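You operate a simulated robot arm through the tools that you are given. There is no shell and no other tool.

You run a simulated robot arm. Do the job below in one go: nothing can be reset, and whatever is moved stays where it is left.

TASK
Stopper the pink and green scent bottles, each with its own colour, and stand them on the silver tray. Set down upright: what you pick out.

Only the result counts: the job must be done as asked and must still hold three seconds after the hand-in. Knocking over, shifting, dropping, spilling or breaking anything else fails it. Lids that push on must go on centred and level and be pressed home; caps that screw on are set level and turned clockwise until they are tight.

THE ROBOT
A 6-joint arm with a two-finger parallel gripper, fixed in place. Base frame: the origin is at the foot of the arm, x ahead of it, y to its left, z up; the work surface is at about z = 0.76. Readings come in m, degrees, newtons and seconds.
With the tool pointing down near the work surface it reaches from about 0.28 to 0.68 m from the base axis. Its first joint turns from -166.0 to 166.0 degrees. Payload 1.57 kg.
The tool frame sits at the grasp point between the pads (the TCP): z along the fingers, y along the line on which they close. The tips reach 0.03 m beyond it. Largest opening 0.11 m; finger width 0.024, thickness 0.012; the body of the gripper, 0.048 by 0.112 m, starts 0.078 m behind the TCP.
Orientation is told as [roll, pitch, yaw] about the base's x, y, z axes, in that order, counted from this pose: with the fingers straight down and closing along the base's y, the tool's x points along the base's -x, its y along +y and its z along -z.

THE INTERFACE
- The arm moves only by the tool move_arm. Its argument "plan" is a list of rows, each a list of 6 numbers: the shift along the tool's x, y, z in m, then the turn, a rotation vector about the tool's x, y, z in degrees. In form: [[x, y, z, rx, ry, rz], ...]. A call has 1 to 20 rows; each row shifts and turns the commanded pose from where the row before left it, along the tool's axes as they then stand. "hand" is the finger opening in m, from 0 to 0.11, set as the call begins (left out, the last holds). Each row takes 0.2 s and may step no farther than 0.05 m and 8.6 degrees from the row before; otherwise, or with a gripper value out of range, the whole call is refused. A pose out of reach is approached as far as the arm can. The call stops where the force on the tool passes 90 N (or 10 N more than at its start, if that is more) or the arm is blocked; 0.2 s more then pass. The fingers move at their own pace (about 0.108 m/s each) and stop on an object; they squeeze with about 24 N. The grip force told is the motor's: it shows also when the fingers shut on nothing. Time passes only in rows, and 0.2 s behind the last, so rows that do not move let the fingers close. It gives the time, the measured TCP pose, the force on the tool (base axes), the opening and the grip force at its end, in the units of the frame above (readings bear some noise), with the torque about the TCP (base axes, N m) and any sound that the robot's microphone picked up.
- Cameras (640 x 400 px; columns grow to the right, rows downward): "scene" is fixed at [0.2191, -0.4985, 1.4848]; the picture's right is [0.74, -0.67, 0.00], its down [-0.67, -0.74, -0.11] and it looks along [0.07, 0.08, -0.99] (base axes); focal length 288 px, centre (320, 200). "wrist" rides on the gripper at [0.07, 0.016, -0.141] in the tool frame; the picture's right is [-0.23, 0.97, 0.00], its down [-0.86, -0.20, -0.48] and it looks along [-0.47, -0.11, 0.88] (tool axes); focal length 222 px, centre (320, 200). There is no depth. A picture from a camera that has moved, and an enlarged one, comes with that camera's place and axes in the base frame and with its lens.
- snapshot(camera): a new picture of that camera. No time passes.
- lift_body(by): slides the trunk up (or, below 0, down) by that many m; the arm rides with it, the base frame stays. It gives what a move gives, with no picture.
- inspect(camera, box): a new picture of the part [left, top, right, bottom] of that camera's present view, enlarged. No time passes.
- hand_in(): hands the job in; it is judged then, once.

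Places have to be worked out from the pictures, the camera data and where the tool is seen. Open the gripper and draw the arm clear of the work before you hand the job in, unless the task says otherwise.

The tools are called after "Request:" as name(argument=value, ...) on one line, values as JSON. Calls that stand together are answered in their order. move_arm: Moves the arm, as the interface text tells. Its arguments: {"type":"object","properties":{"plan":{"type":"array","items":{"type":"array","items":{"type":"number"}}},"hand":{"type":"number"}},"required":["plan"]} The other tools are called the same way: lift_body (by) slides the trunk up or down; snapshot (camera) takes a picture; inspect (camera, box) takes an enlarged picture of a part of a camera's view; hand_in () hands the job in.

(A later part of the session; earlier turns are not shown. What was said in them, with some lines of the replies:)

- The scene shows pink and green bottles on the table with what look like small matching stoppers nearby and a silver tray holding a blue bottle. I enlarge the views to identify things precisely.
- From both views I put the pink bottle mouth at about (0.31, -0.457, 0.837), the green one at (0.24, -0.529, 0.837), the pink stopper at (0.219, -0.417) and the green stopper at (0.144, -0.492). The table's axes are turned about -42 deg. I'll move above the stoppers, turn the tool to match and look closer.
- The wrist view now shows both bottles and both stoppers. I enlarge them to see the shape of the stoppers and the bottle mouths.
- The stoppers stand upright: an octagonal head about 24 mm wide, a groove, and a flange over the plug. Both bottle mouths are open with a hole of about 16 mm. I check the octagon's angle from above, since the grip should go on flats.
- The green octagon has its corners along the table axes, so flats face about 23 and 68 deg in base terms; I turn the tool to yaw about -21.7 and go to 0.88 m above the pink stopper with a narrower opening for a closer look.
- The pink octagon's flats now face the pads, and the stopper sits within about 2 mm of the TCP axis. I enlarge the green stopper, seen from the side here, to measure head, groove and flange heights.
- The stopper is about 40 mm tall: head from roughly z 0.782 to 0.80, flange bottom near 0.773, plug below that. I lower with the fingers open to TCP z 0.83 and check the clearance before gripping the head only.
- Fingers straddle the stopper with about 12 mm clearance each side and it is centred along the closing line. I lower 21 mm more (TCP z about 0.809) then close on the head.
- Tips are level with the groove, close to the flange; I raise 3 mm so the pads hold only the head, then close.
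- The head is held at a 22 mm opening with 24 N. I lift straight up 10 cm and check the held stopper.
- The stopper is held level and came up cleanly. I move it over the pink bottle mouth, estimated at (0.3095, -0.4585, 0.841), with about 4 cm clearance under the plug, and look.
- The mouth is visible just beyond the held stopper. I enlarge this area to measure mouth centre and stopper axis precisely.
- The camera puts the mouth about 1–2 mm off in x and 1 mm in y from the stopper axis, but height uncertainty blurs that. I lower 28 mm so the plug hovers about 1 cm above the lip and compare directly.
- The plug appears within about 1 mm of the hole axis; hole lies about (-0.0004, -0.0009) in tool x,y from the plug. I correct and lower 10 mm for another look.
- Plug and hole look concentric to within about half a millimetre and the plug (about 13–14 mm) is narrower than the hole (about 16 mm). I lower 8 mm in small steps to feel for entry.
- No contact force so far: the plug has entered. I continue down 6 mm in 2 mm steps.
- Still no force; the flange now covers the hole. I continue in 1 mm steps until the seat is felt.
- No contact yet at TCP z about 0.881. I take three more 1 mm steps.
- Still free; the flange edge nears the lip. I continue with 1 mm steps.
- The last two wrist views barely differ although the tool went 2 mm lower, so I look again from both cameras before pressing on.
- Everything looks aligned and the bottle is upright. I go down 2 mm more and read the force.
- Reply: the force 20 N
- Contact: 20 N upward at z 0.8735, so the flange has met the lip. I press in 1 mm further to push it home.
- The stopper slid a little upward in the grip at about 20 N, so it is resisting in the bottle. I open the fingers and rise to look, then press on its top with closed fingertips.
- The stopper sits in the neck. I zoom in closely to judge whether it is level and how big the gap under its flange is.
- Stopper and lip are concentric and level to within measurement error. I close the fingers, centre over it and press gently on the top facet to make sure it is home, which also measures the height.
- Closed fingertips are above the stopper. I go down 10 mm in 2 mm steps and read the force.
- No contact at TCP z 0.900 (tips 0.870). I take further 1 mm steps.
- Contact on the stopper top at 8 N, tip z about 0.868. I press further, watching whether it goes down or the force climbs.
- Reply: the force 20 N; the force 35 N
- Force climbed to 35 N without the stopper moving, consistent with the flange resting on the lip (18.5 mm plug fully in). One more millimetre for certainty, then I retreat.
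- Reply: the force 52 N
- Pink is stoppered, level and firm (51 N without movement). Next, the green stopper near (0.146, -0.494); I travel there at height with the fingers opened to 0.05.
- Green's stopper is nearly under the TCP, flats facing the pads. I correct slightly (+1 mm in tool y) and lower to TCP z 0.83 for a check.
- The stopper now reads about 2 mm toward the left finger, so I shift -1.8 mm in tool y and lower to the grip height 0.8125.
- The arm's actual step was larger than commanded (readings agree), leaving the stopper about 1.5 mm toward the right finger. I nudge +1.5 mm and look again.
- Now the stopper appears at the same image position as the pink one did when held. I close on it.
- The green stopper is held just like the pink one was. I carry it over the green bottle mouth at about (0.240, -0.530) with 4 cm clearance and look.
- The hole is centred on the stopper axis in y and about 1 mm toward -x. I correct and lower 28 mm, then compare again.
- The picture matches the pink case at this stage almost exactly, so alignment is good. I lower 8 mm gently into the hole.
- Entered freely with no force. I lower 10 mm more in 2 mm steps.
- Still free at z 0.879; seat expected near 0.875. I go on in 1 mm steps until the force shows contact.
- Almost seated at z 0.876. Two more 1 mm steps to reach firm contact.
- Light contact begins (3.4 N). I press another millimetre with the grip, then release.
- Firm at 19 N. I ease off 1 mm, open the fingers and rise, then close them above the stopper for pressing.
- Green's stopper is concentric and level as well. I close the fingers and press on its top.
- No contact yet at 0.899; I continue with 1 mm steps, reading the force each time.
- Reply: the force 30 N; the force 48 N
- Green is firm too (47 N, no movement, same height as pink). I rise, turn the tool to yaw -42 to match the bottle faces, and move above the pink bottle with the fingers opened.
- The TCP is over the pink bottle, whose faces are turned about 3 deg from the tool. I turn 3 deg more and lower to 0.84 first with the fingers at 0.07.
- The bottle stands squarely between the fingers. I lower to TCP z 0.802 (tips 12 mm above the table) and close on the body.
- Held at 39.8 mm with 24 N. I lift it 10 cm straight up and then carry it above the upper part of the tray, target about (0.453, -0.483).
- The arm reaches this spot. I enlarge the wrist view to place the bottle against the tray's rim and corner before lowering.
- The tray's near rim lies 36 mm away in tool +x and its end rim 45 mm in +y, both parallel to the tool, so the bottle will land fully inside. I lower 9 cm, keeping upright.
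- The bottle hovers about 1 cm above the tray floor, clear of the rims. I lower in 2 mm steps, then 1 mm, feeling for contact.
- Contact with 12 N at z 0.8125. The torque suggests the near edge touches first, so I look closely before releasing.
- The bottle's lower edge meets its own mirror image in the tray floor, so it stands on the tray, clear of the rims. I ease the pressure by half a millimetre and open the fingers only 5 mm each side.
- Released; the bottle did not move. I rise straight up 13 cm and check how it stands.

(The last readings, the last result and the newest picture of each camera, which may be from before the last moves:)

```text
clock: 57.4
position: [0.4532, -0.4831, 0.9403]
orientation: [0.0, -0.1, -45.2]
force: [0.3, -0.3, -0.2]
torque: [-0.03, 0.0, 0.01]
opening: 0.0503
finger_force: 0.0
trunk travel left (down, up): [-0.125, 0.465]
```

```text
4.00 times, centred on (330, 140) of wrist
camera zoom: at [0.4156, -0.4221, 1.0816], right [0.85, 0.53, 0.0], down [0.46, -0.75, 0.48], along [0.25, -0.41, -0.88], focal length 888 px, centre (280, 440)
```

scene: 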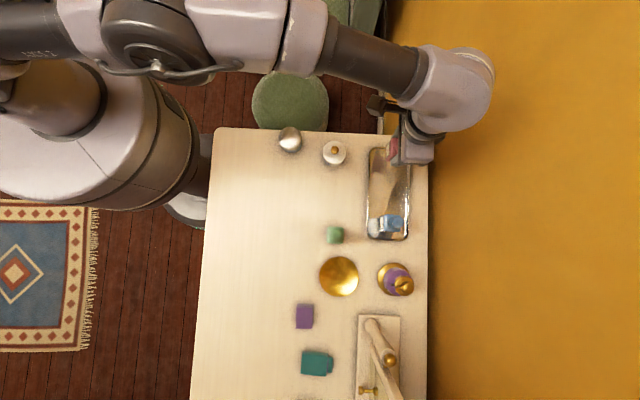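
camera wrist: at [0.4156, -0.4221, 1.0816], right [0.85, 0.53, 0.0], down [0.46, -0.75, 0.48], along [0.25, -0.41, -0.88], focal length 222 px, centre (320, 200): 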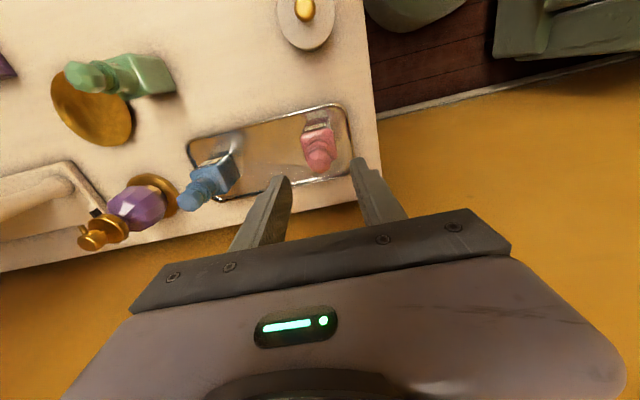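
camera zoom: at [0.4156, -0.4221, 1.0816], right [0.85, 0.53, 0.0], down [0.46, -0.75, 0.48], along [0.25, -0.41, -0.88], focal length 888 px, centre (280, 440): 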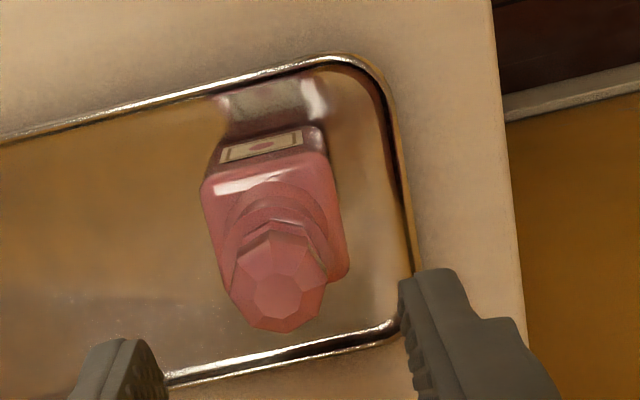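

Pink stands upright on the tray. Now I go back at this height to the green bottle at about (0.240, -0.530), opening to 0.07 on the way.

Request:
move_arm(plan=[[0.0235, -0.0367, 0, 0, 0, 0], [0.0235, -0.0367, 0, 0, 0, 0], [0.0235, -0.0367, 0, 0, 0, 0], [0.0235, -0.0367, 0, 0, 0, 0], [0.0235, -0.0367, 0, 0, 0, 0], [0, 0, 0, 0, 0, 0]], hand=0.07)

Request:
snapshot(camera="wrist")

Request:
inspect(camera="wrist", box=[240, 100, 400, 200])

Request:
inspect(camera="scene", box=[355, 130, 435, 250])

```text
clock: 58.8
position: [0.2389, -0.5318, 0.9395]
orientation: [0.0, 0.0, -45.2]
force: [-0.5, -0.1, 0.4]
torque: [-0.01, -0.02, 0.01]
opening: 0.0701
finger_force: 0.0
trunk travel left (down, up): [-0.125, 0.465]
```

```text
taken
camera wrist: at [0.2011, -0.47, 1.0814], right [0.85, 0.53, 0.0], down [0.46, -0.75, 0.48], along [0.25, -0.41, -0.88], focal length 222 px, centre (320, 200)
```

wrist: 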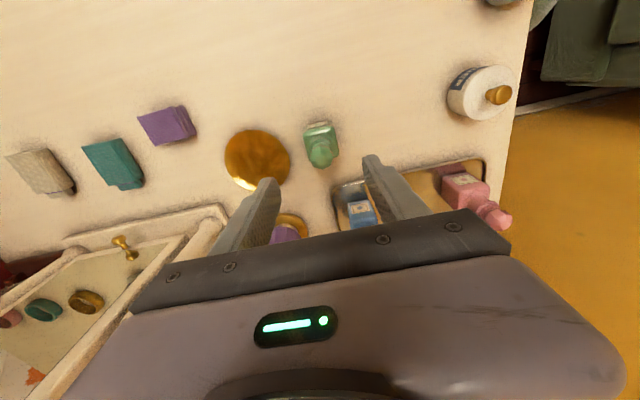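

```text
4.00 times, centred on (320, 150) of wrist
camera zoom: at [0.2011, -0.47, 1.0814], right [0.85, 0.53, 0.0], down [0.46, -0.75, 0.48], along [0.25, -0.41, -0.88], focal length 888 px, centre (320, 400)
```

zoom: 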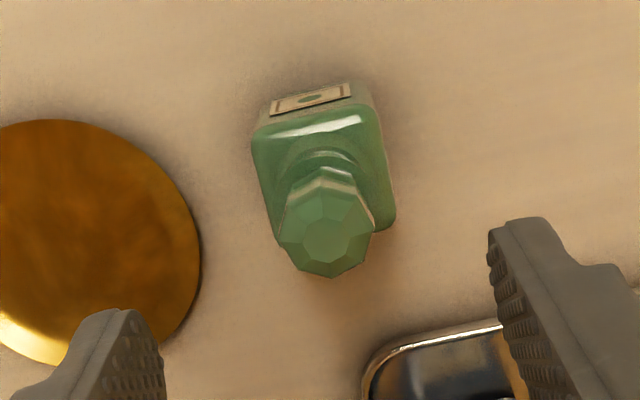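

```text
3.33 times, centred on (395, 190) of scene
camera zoom: at [0.2191, -0.4985, 1.4848], right [0.74, -0.67, 0.0], down [-0.67, -0.74, -0.11], along [0.07, 0.08, -0.99], focal length 959 px, centre (70, 233)
```

zoom: 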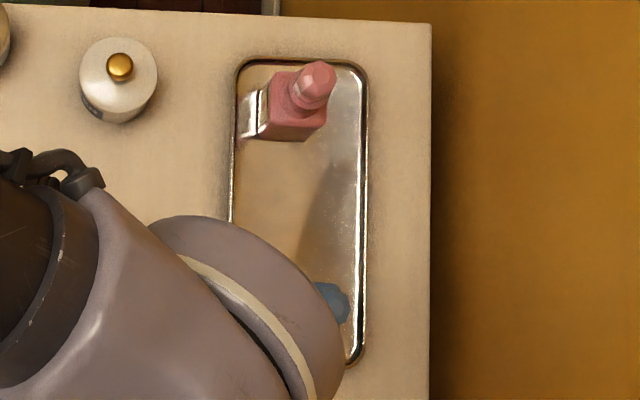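

Pink stands well on the tray. The gold dish edge is about 53 mm from the green bottle's centre, so I narrow the opening to 0.058, centre the tool (+1, +2 mm) and lower to 0.84.

Request:
move_arm(plan=[[0.001, 0.002, 0, 0, 0, 0], [0, 0, 0.035, 0, 0, 0], [0, 0, 0.035, 0, 0, 0], [0, 0, 0.0285, 0, 0, 0], [0, 0, 0, 0, 0, 0]], hand=0.058)

Request:
inspect(camera="wrist", box=[200, 100, 400, 225])

```text
clock: 60.0
position: [0.2398, -0.5277, 0.8433]
orientation: [0.0, -0.1, -45.2]
force: [-0.1, -0.6, 0.1]
torque: [0.02, 0.02, 0.03]
opening: 0.0578
finger_force: 0.0
trunk travel left (down, up): [-0.125, 0.465]
```

```text
3.20 times, centred on (300, 162) of wrist
camera zoom: at [0.2017, -0.4673, 0.9836], right [0.85, 0.52, 0.0], down [0.46, -0.75, 0.48], along [0.25, -0.41, -0.88], focal length 711 px, centre (384, 320)
```

zoom: 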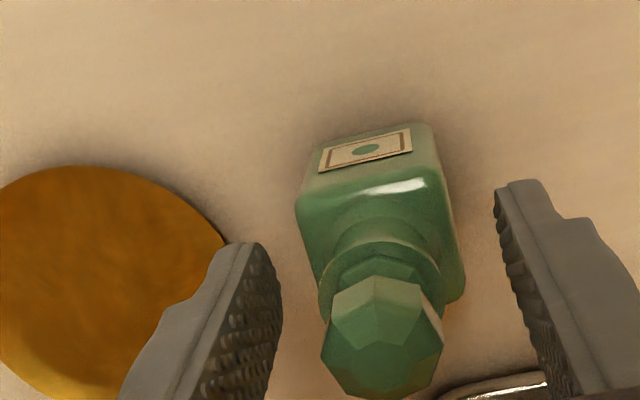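

The left finger will pass about 1 cm clear of the dish. I lower the last 38 mm and close on the body.

Request:
move_arm(plan=[[0, 0, 0.02, 0, 0, 0], [0, 0, 0.018, 0, 0, 0], [0, 0, 0, 0, 0, 0]])

Request:
inspect(camera="wrist", box=[200, 100, 400, 225])

```text
clock: 60.8
position: [0.2411, -0.5279, 0.8056]
orientation: [0.0, 0.1, -45.2]
force: [-0.8, -1.0, 0.2]
torque: [0.02, 0.01, -0.03]
opening: 0.058
finger_force: 0.1
trunk travel left (down, up): [-0.125, 0.465]
```

```text
3.20 times, centred on (300, 162) of wrist
camera zoom: at [0.2024, -0.4667, 0.9463], right [0.85, 0.52, 0.0], down [0.46, -0.75, 0.48], along [0.25, -0.41, -0.88], focal length 711 px, centre (384, 320)
```

zoom: 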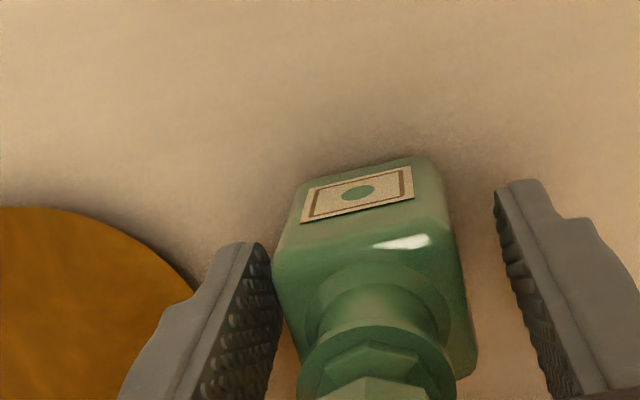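

The bottle sits nearer the left finger, so I shift the tool 3 mm that way (still clear of the dish) and then close.

Request:
move_arm(plan=[[0, -0.003, 0, 0, 0, 0], [0, 0, 0, 0, 0, 0]])

Request:
inspect(camera="wrist", box=[200, 100, 400, 225])

```text
clock: 61.4
position: [0.2386, -0.5293, 0.8058]
orientation: [0.0, 0.0, -45.2]
force: [-0.5, -0.1, 0.2]
torque: [-0.01, 0.01, -0.01]
opening: 0.058
finger_force: 0.1
trunk travel left (down, up): [-0.125, 0.465]
```

```text
3.20 times, centred on (300, 162) of wrist
camera zoom: at [0.1999, -0.4684, 0.9463], right [0.85, 0.52, 0.0], down [0.46, -0.75, 0.48], along [0.25, -0.41, -0.88], focal length 711 px, centre (384, 320)
```

zoom: 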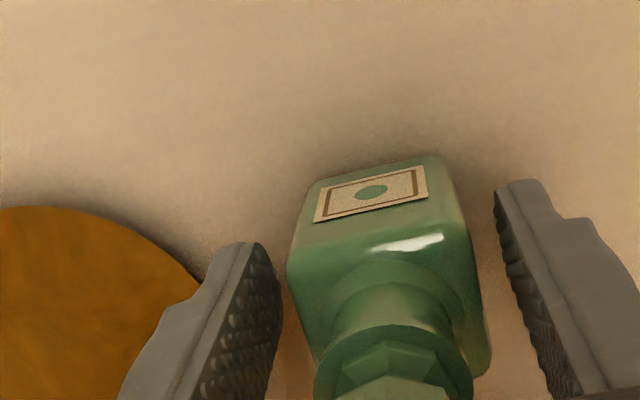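

Well enough centred; I close the fingers on the green bottle.

Request:
move_arm(plan=[[0, 0, 0, 0, 0, 0], [0, 0, 0, 0, 0, 0], [0, 0, 0, 0, 0, 0]], hand=0.03)

Request:
move_arm(plan=[[0, 0, -0.02, 0, 0, 0], [0, 0, -0.04, 0, 0, 0], [0, 0, -0.05, 0, 0, 0], [0, 0, 0, 0, 0, 0]])

Request:
snapshot(camera="wrist")

```text
clock: 62.2
position: [0.2386, -0.53, 0.8057]
orientation: [0.0, 0.0, -45.1]
force: [0.4, -1.0, 1.0]
torque: [0.01, -0.02, 0.06]
opening: 0.0395
finger_force: 23.8
trunk travel left (down, up): [-0.125, 0.465]
```

```text
clock: 63.2
position: [0.2374, -0.5313, 0.9151]
orientation: [-0.1, 0.0, -45.2]
force: [-0.8, -0.6, -2.9]
torque: [0.02, 0.0, 0.03]
opening: 0.0398
finger_force: 23.8
trunk travel left (down, up): [-0.125, 0.465]
```

```text
taken
camera wrist: at [0.1994, -0.4693, 1.0558], right [0.85, 0.52, 0.0], down [0.46, -0.75, 0.48], along [0.25, -0.41, -0.88], focal length 222 px, centre (320, 200)
```

wrist: 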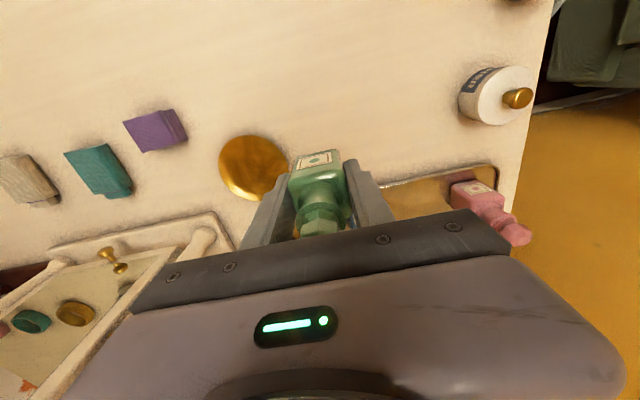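

Held firmly, 2.9 N hanging weight. I rise a bit more and carry it to the free middle of the tray, 72 mm from the pink one: target (0.402, -0.535).

Request:
move_arm(plan=[[0, 0, -0.02, 0, 0, 0], [-0.02955, 0.02845, 0, 0, 0, 0], [-0.02955, 0.02845, 0, 0, 0, 0], [-0.02955, 0.02845, 0, 0, 0, 0], [-0.02955, 0.02845, 0, 0, 0, 0], [0, 0, 0, 0, 0, 0]])

Request:
snapshot(camera="wrist")

Request:
inspect(camera="wrist", box=[180, 90, 420, 240])

Request:
inspect(camera="scene", box=[355, 130, 435, 250])

```text
clock: 64.6
position: [0.4043, -0.5359, 0.935]
orientation: [0.1, 0.0, -45.2]
force: [0.2, -0.4, -3.0]
torque: [0.03, 0.0, 0.02]
opening: 0.04
finger_force: 24.0
trunk travel left (down, up): [-0.125, 0.465]
```

```text
taken
camera wrist: at [0.3661, -0.4749, 1.0761], right [0.85, 0.53, 0.0], down [0.46, -0.75, 0.48], along [0.25, -0.41, -0.88], focal length 222 px, centre (320, 200)
```

wrist: 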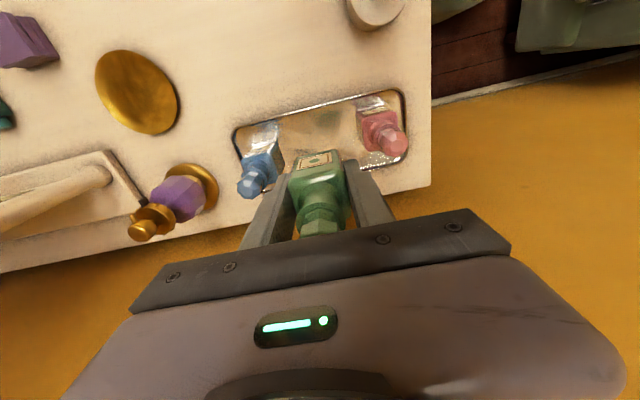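

```text
2.67 times, centred on (300, 165) of wrist
camera zoom: at [0.3661, -0.4749, 1.0761], right [0.85, 0.53, 0.0], down [0.46, -0.75, 0.48], along [0.25, -0.41, -0.88], focal length 592 px, centre (373, 293)
```

zoom: 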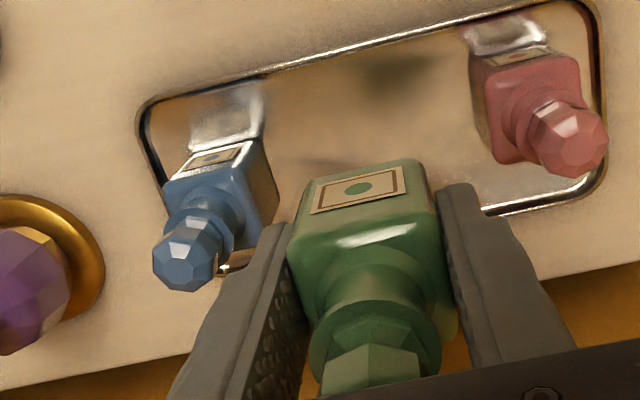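

```text
3.33 times, centred on (395, 190) of scene
camera zoom: at [0.2191, -0.4985, 1.4848], right [0.74, -0.67, 0.0], down [-0.67, -0.74, -0.11], along [0.07, 0.08, -0.99], focal length 959 px, centre (70, 233)
```

zoom: 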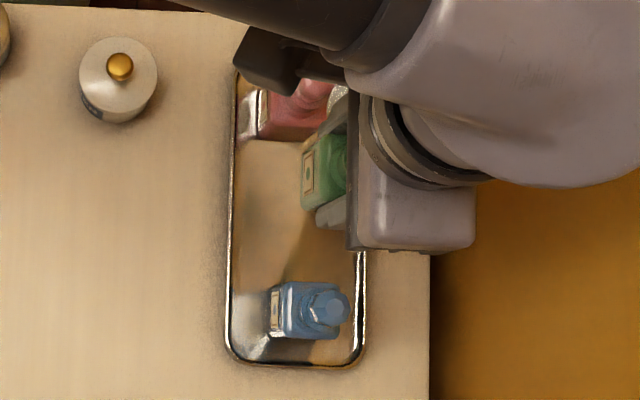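

Green hangs centred between the pink bottle (+70 mm) and the blue one (-73 mm), near rim 38 mm away. I lower 11 cm toward the tray floor.

Request:
move_arm(plan=[[0, 0, 0.035, 0, 0, 0], [0, 0, 0.035, 0, 0, 0], [0, 0, 0.03, 0, 0, 0], [0, 0, 0.01, 0, 0, 0], [0, 0, 0, 0, 0, 0]])

Request:
inspect(camera="wrist", box=[180, 90, 420, 240])

```text
clock: 65.8
position: [0.4025, -0.5347, 0.8228]
orientation: [0.0, 0.0, -45.3]
force: [0.2, 0.5, -2.7]
torque: [0.02, 0.01, -0.01]
opening: 0.04
finger_force: 24.0
trunk travel left (down, up): [-0.125, 0.465]
```

```text
2.67 times, centred on (300, 165) of wrist
camera zoom: at [0.3634, -0.4735, 0.9638], right [0.85, 0.52, 0.0], down [0.46, -0.75, 0.48], along [0.25, -0.41, -0.88], focal length 592 px, centre (373, 293)
```

zoom: 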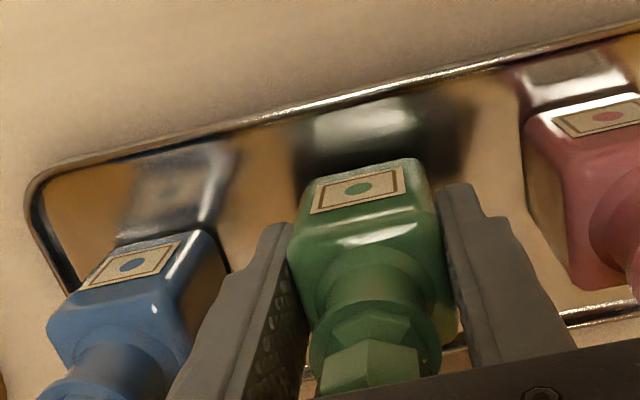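

Clear of both neighbours, about 9 mm above the floor. I lower in small steps until I feel the tray.

Request:
move_arm(plan=[[0, 0, 0.002, 0, 0, 0], [0, 0, 0.002, 0, 0, 0], [0, 0, 0.002, 0, 0, 0], [0, 0, 0, 0, 0, 0]])

Request:
move_arm(plan=[[0, 0, 0.001, 0, 0, 0], [0, 0, 0.001, 0, 0, 0], [0, 0, 0, 0, 0, 0]])

```text
clock: 66.8
position: [0.4015, -0.5337, 0.8168]
orientation: [0.0, 0.0, -45.2]
force: [0.7, 0.1, -3.0]
torque: [0.04, 0.0, -0.02]
opening: 0.0398
finger_force: 24.1
trunk travel left (down, up): [-0.125, 0.465]
```

```text
clock: 67.6
position: [0.4034, -0.5349, 0.8146]
orientation: [0.0, 0.0, -45.1]
force: [-0.2, -0.2, -2.9]
torque: [0.01, 0.0, 0.03]
opening: 0.0397
finger_force: 24.7
trunk travel left (down, up): [-0.125, 0.465]
```

Not touching yet at 0.8146. I take 1 mm steps.

Request:
move_arm(plan=[[0, 0, 0.001, 0, 0, 0], [0, 0, 0, 0, 0, 0]])

Request:
move_arm(plan=[[0, 0, 0.0007, 0, 0, 0], [0, 0, 0, 0, 0, 0]])

```text
clock: 68.2
position: [0.4015, -0.5347, 0.8135]
orientation: [-0.1, 0.0, -45.2]
force: [0.4, 0.2, -3.1]
torque: [0.0, -0.04, -0.04]
opening: 0.0397
finger_force: 24.3
trunk travel left (down, up): [-0.125, 0.465]
```

```text
clock: 68.8
position: [0.4017, -0.5357, 0.8141]
orientation: [0.0, 0.0, -45.2]
force: [0.4, 0.0, -1.6]
torque: [0.03, 0.02, 0.0]
opening: 0.0398
finger_force: 24.0
trunk travel left (down, up): [-0.125, 0.465]
```

Force starts to change (-1.6 N), so the floor is close. One more small step.

Request:
move_arm(plan=[[0, 0, 0.0007, 0, 0, 0], [0, 0, 0, 0, 0, 0]])

Request:
inspect(camera="wrist", box=[220, 90, 400, 200])

```text
clock: 69.4
position: [0.4021, -0.5341, 0.8142]
orientation: [0.0, 0.0, -45.3]
force: [0.5, -1.2, 0.1]
torque: [-0.01, 0.01, -0.02]
opening: 0.0397
finger_force: 24.1
trunk travel left (down, up): [-0.125, 0.465]
```

```text
3.56 times, centred on (310, 145) of wrist
camera zoom: at [0.3645, -0.4728, 0.9543], right [0.85, 0.52, 0.0], down [0.46, -0.75, 0.48], along [0.25, -0.41, -0.88], focal length 790 px, centre (356, 396)
```

zoom: 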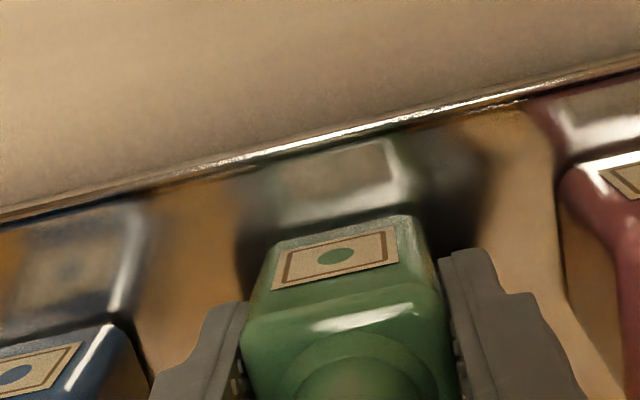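

The tray now carries the weight. I press another half millimetre and then open gently to 0.052.

Request:
move_arm(plan=[[0, 0, 0.0005, 0, 0, 0], [0, 0, 0, 0, 0, 0]])

Request:
move_arm(plan=[[0, 0, 0, 0, 0, 0], [0, 0, 0, 0, 0, 0]], hand=0.052)

Request:
inspect(camera="wrist", box=[220, 90, 400, 200])

```text
clock: 70.0
position: [0.4021, -0.5347, 0.8138]
orientation: [0.0, 0.1, -45.3]
force: [1.2, -1.3, 2.5]
torque: [-0.04, -0.08, -0.03]
opening: 0.04
finger_force: 23.7
trunk travel left (down, up): [-0.125, 0.465]
```

```text
clock: 70.6
position: [0.4018, -0.5346, 0.8131]
orientation: [0.1, 0.1, -45.1]
force: [-0.8, 0.3, -0.2]
torque: [0.0, -0.03, 0.02]
opening: 0.0522
finger_force: 0.1
trunk travel left (down, up): [-0.125, 0.465]
```

```text
3.56 times, centred on (310, 145) of wrist
camera zoom: at [0.3642, -0.4727, 0.954], right [0.85, 0.52, 0.0], down [0.46, -0.75, 0.48], along [0.25, -0.41, -0.88], focal length 790 px, centre (356, 396)
```

zoom: 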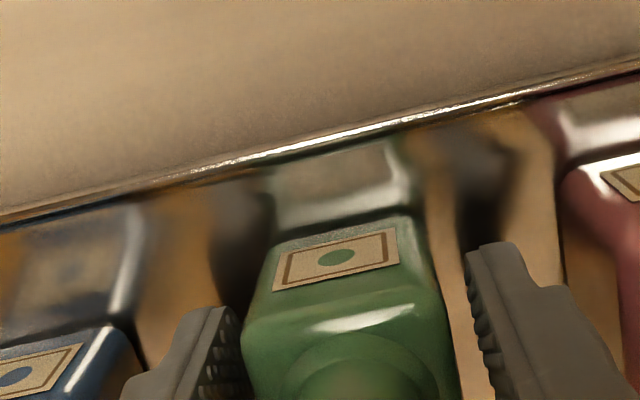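

Released without disturbing anything; fingers are clear of green, pink and blue. I rise straight up and look.

Request:
move_arm(plan=[[0, 0, -0.02, 0, 0, 0], [0, 0, -0.03, 0, 0, 0], [0, 0, -0.04, 0, 0, 0], [0, 0, -0.045, 0, 0, 0], [0, 0, 0, 0, 0, 0]])

Request:
inspect(camera="wrist", box=[200, 80, 420, 200])

```text
clock: 71.8
position: [0.402, -0.5341, 0.9503]
orientation: [0.0, 0.0, -45.2]
force: [0.1, 0.2, 0.2]
torque: [0.01, -0.01, 0.03]
opening: 0.0522
finger_force: 0.1
trunk travel left (down, up): [-0.125, 0.465]
```

```text
2.91 times, centred on (310, 140) of wrist
camera zoom: at [0.3635, -0.4727, 1.091], right [0.85, 0.53, 0.0], down [0.46, -0.75, 0.48], along [0.25, -0.41, -0.88], focal length 646 px, centre (349, 374)
```

zoom: 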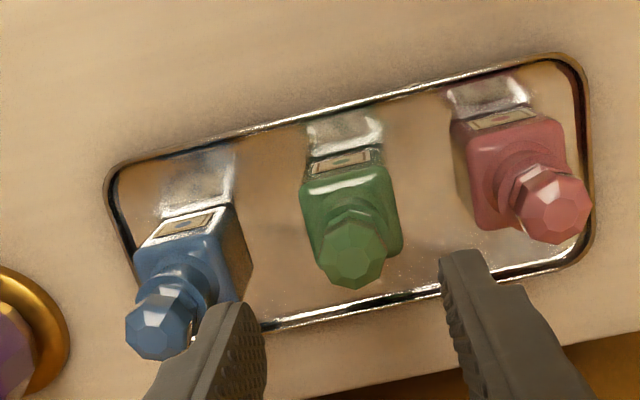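

All three bottles stand on the tray with stoppers on. I raise the arm and draw it clear, then check with the scene camera.

Request:
move_arm(plan=[[0, 0, -0.045, 0, 0, 0], [0, 0, -0.045, 0, 0, 0], [0, 0, -0.045, 0, 0, 0], [0.0326, 0.0194, 0, 0, 0, 0], [0.0326, 0.0194, 0, 0, 0, 0], [0.0326, 0.0194, 0, 0, 0, 0], [0.0326, 0.0194, 0, 0, 0, 0], [0.0326, 0.0194, 0, 0, 0, 0], [0, 0, 0, 0, 0, 0]], hand=0.1)

Request:
snapshot(camera="scene")

Request:
inspect(camera="scene", box=[355, 140, 425, 250])

Request:
snapshot(camera="wrist")

```text
clock: 73.8
position: [0.4128, -0.4989, 1.0905]
orientation: [0.0, 0.1, -45.2]
force: [-0.9, 0.3, 0.4]
torque: [-0.03, 0.01, 0.0]
opening: 0.0998
finger_force: 0.0
out of reach, approached as far as the arm can: row 2, 3, 4, 5, 6, 7, 8
trunk travel left (down, up): [-0.125, 0.465]
```

```text
taken
```

scene: 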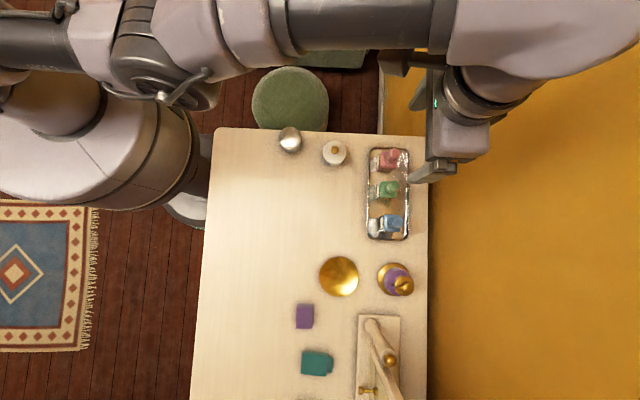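

```text
3.64 times, centred on (390, 195) of scene
camera zoom: at [0.2191, -0.4985, 1.4848], right [0.74, -0.67, 0.0], down [-0.67, -0.74, -0.11], along [0.07, 0.08, -0.99], focal length 1046 px, centre (66, 218)
```

zoom: 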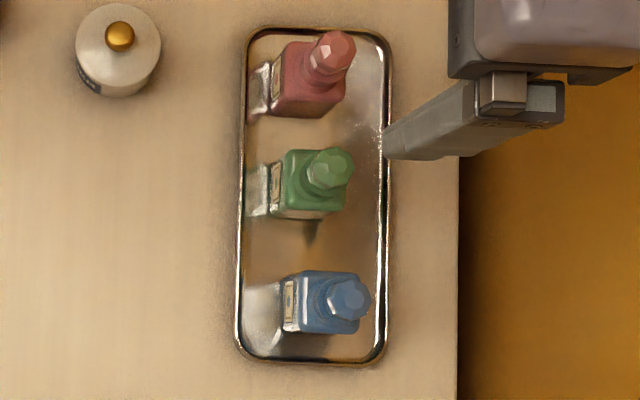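

```text
taken
camera wrist: at [0.375, -0.437, 1.234], right [0.85, 0.53, 0.0], down [0.46, -0.75, 0.48], along [0.25, -0.41, -0.88], focal length 222 px, centre (320, 200)
```

wrist: 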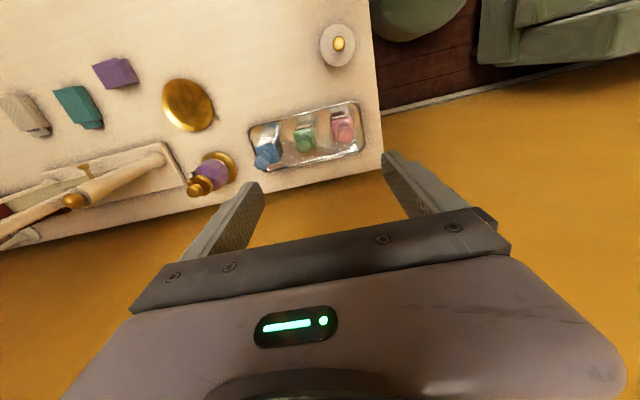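

Everything stands as wanted: pink, green and blue upright on the tray, other objects untouched. The arm stopped short at its reach limit, so I give it idle rows and see where it is.

Request:
move_arm(plan=[[0.02, 0, 0, 0, 0, 0], [0.02, 0, 0, 0, 0, 0], [0, 0, 0, 0, 0, 0]])

Request:
inspect(camera="scene", box=[355, 140, 425, 250])

```text
clock: 74.6
position: [0.4096, -0.498, 1.0986]
orientation: [-0.1, 0.1, -45.3]
force: [-0.3, 0.3, 0.3]
torque: [0.02, 0.03, -0.01]
opening: 0.0998
finger_force: 0.1
out of reach, approached as far as the arm can: row 1, 2
trunk travel left (down, up): [-0.125, 0.465]
```

```text
3.64 times, centred on (390, 195) of scene
camera zoom: at [0.2191, -0.4985, 1.4848], right [0.74, -0.67, 0.0], down [-0.67, -0.74, -0.11], along [0.07, 0.08, -0.99], focal length 1046 px, centre (66, 218)
```

zoom: 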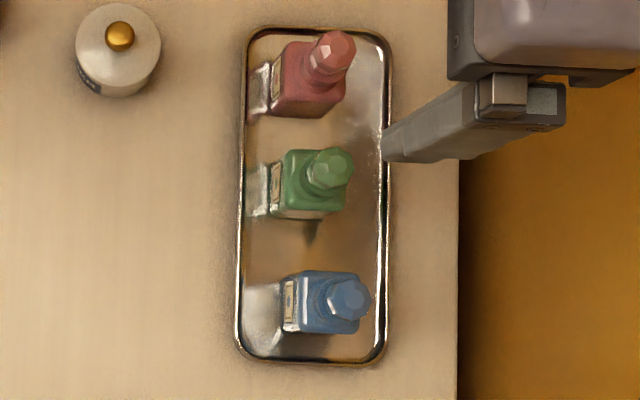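

The arm is at its reach edge but 15 cm or more above the bottles. I step slightly down and then back toward the base to be well clear.

Request:
move_arm(plan=[[0.02, 0, 0.02, 0, 0, 0], [0.03, 0, 0.02, 0, 0, 0], [0.03, 0, 0, 0, 0, 0], [0.03, 0, 0, 0, 0, 0], [0.03, 0, 0, 0, 0, 0], [0, 0, 0, 0, 0, 0]])

Request:
snapshot(camera="scene")

```text
clock: 76.0
position: [0.4046, -0.5019, 1.0995]
orientation: [0.0, 0.1, -45.2]
force: [-0.2, 0.6, 0.1]
torque: [-0.03, 0.0, 0.01]
opening: 0.0998
finger_force: 0.1
out of reach, approached as far as the arm can: row 1, 2, 3, 4, 5
trunk travel left (down, up): [-0.125, 0.465]
```

```text
taken
```

scene: 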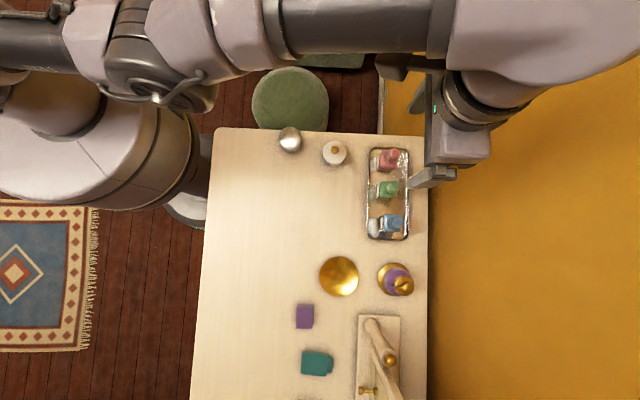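

The hand is open and stays about 19 cm above the bottle tops. Pink and green are stoppered and upright on the tray beside the blue one, and nothing else has moved, so I hand the job in.

Request:
hand_in()

```text
The job is handed in.
```

The pink and green bottles are stoppered, each with its own colour, and stand upright on the silver tray. The blue bottle is still there, with green next to it and pink beyond. The job has been handed in, but no verdict came back.

- **Stoppers:** each one was centred over its mouth and pressed down on top with about 50 N. Neither moved any further, and both ended at the same height.
- **Other objects:** the scene camera shows the rest of the table as it was at the start.
- **Arm:** I could not bring the arm back to its starting place, because it stopped at the edge of its reach. It is open and about 19 cm above the bottle tops, so it is clear of the work.
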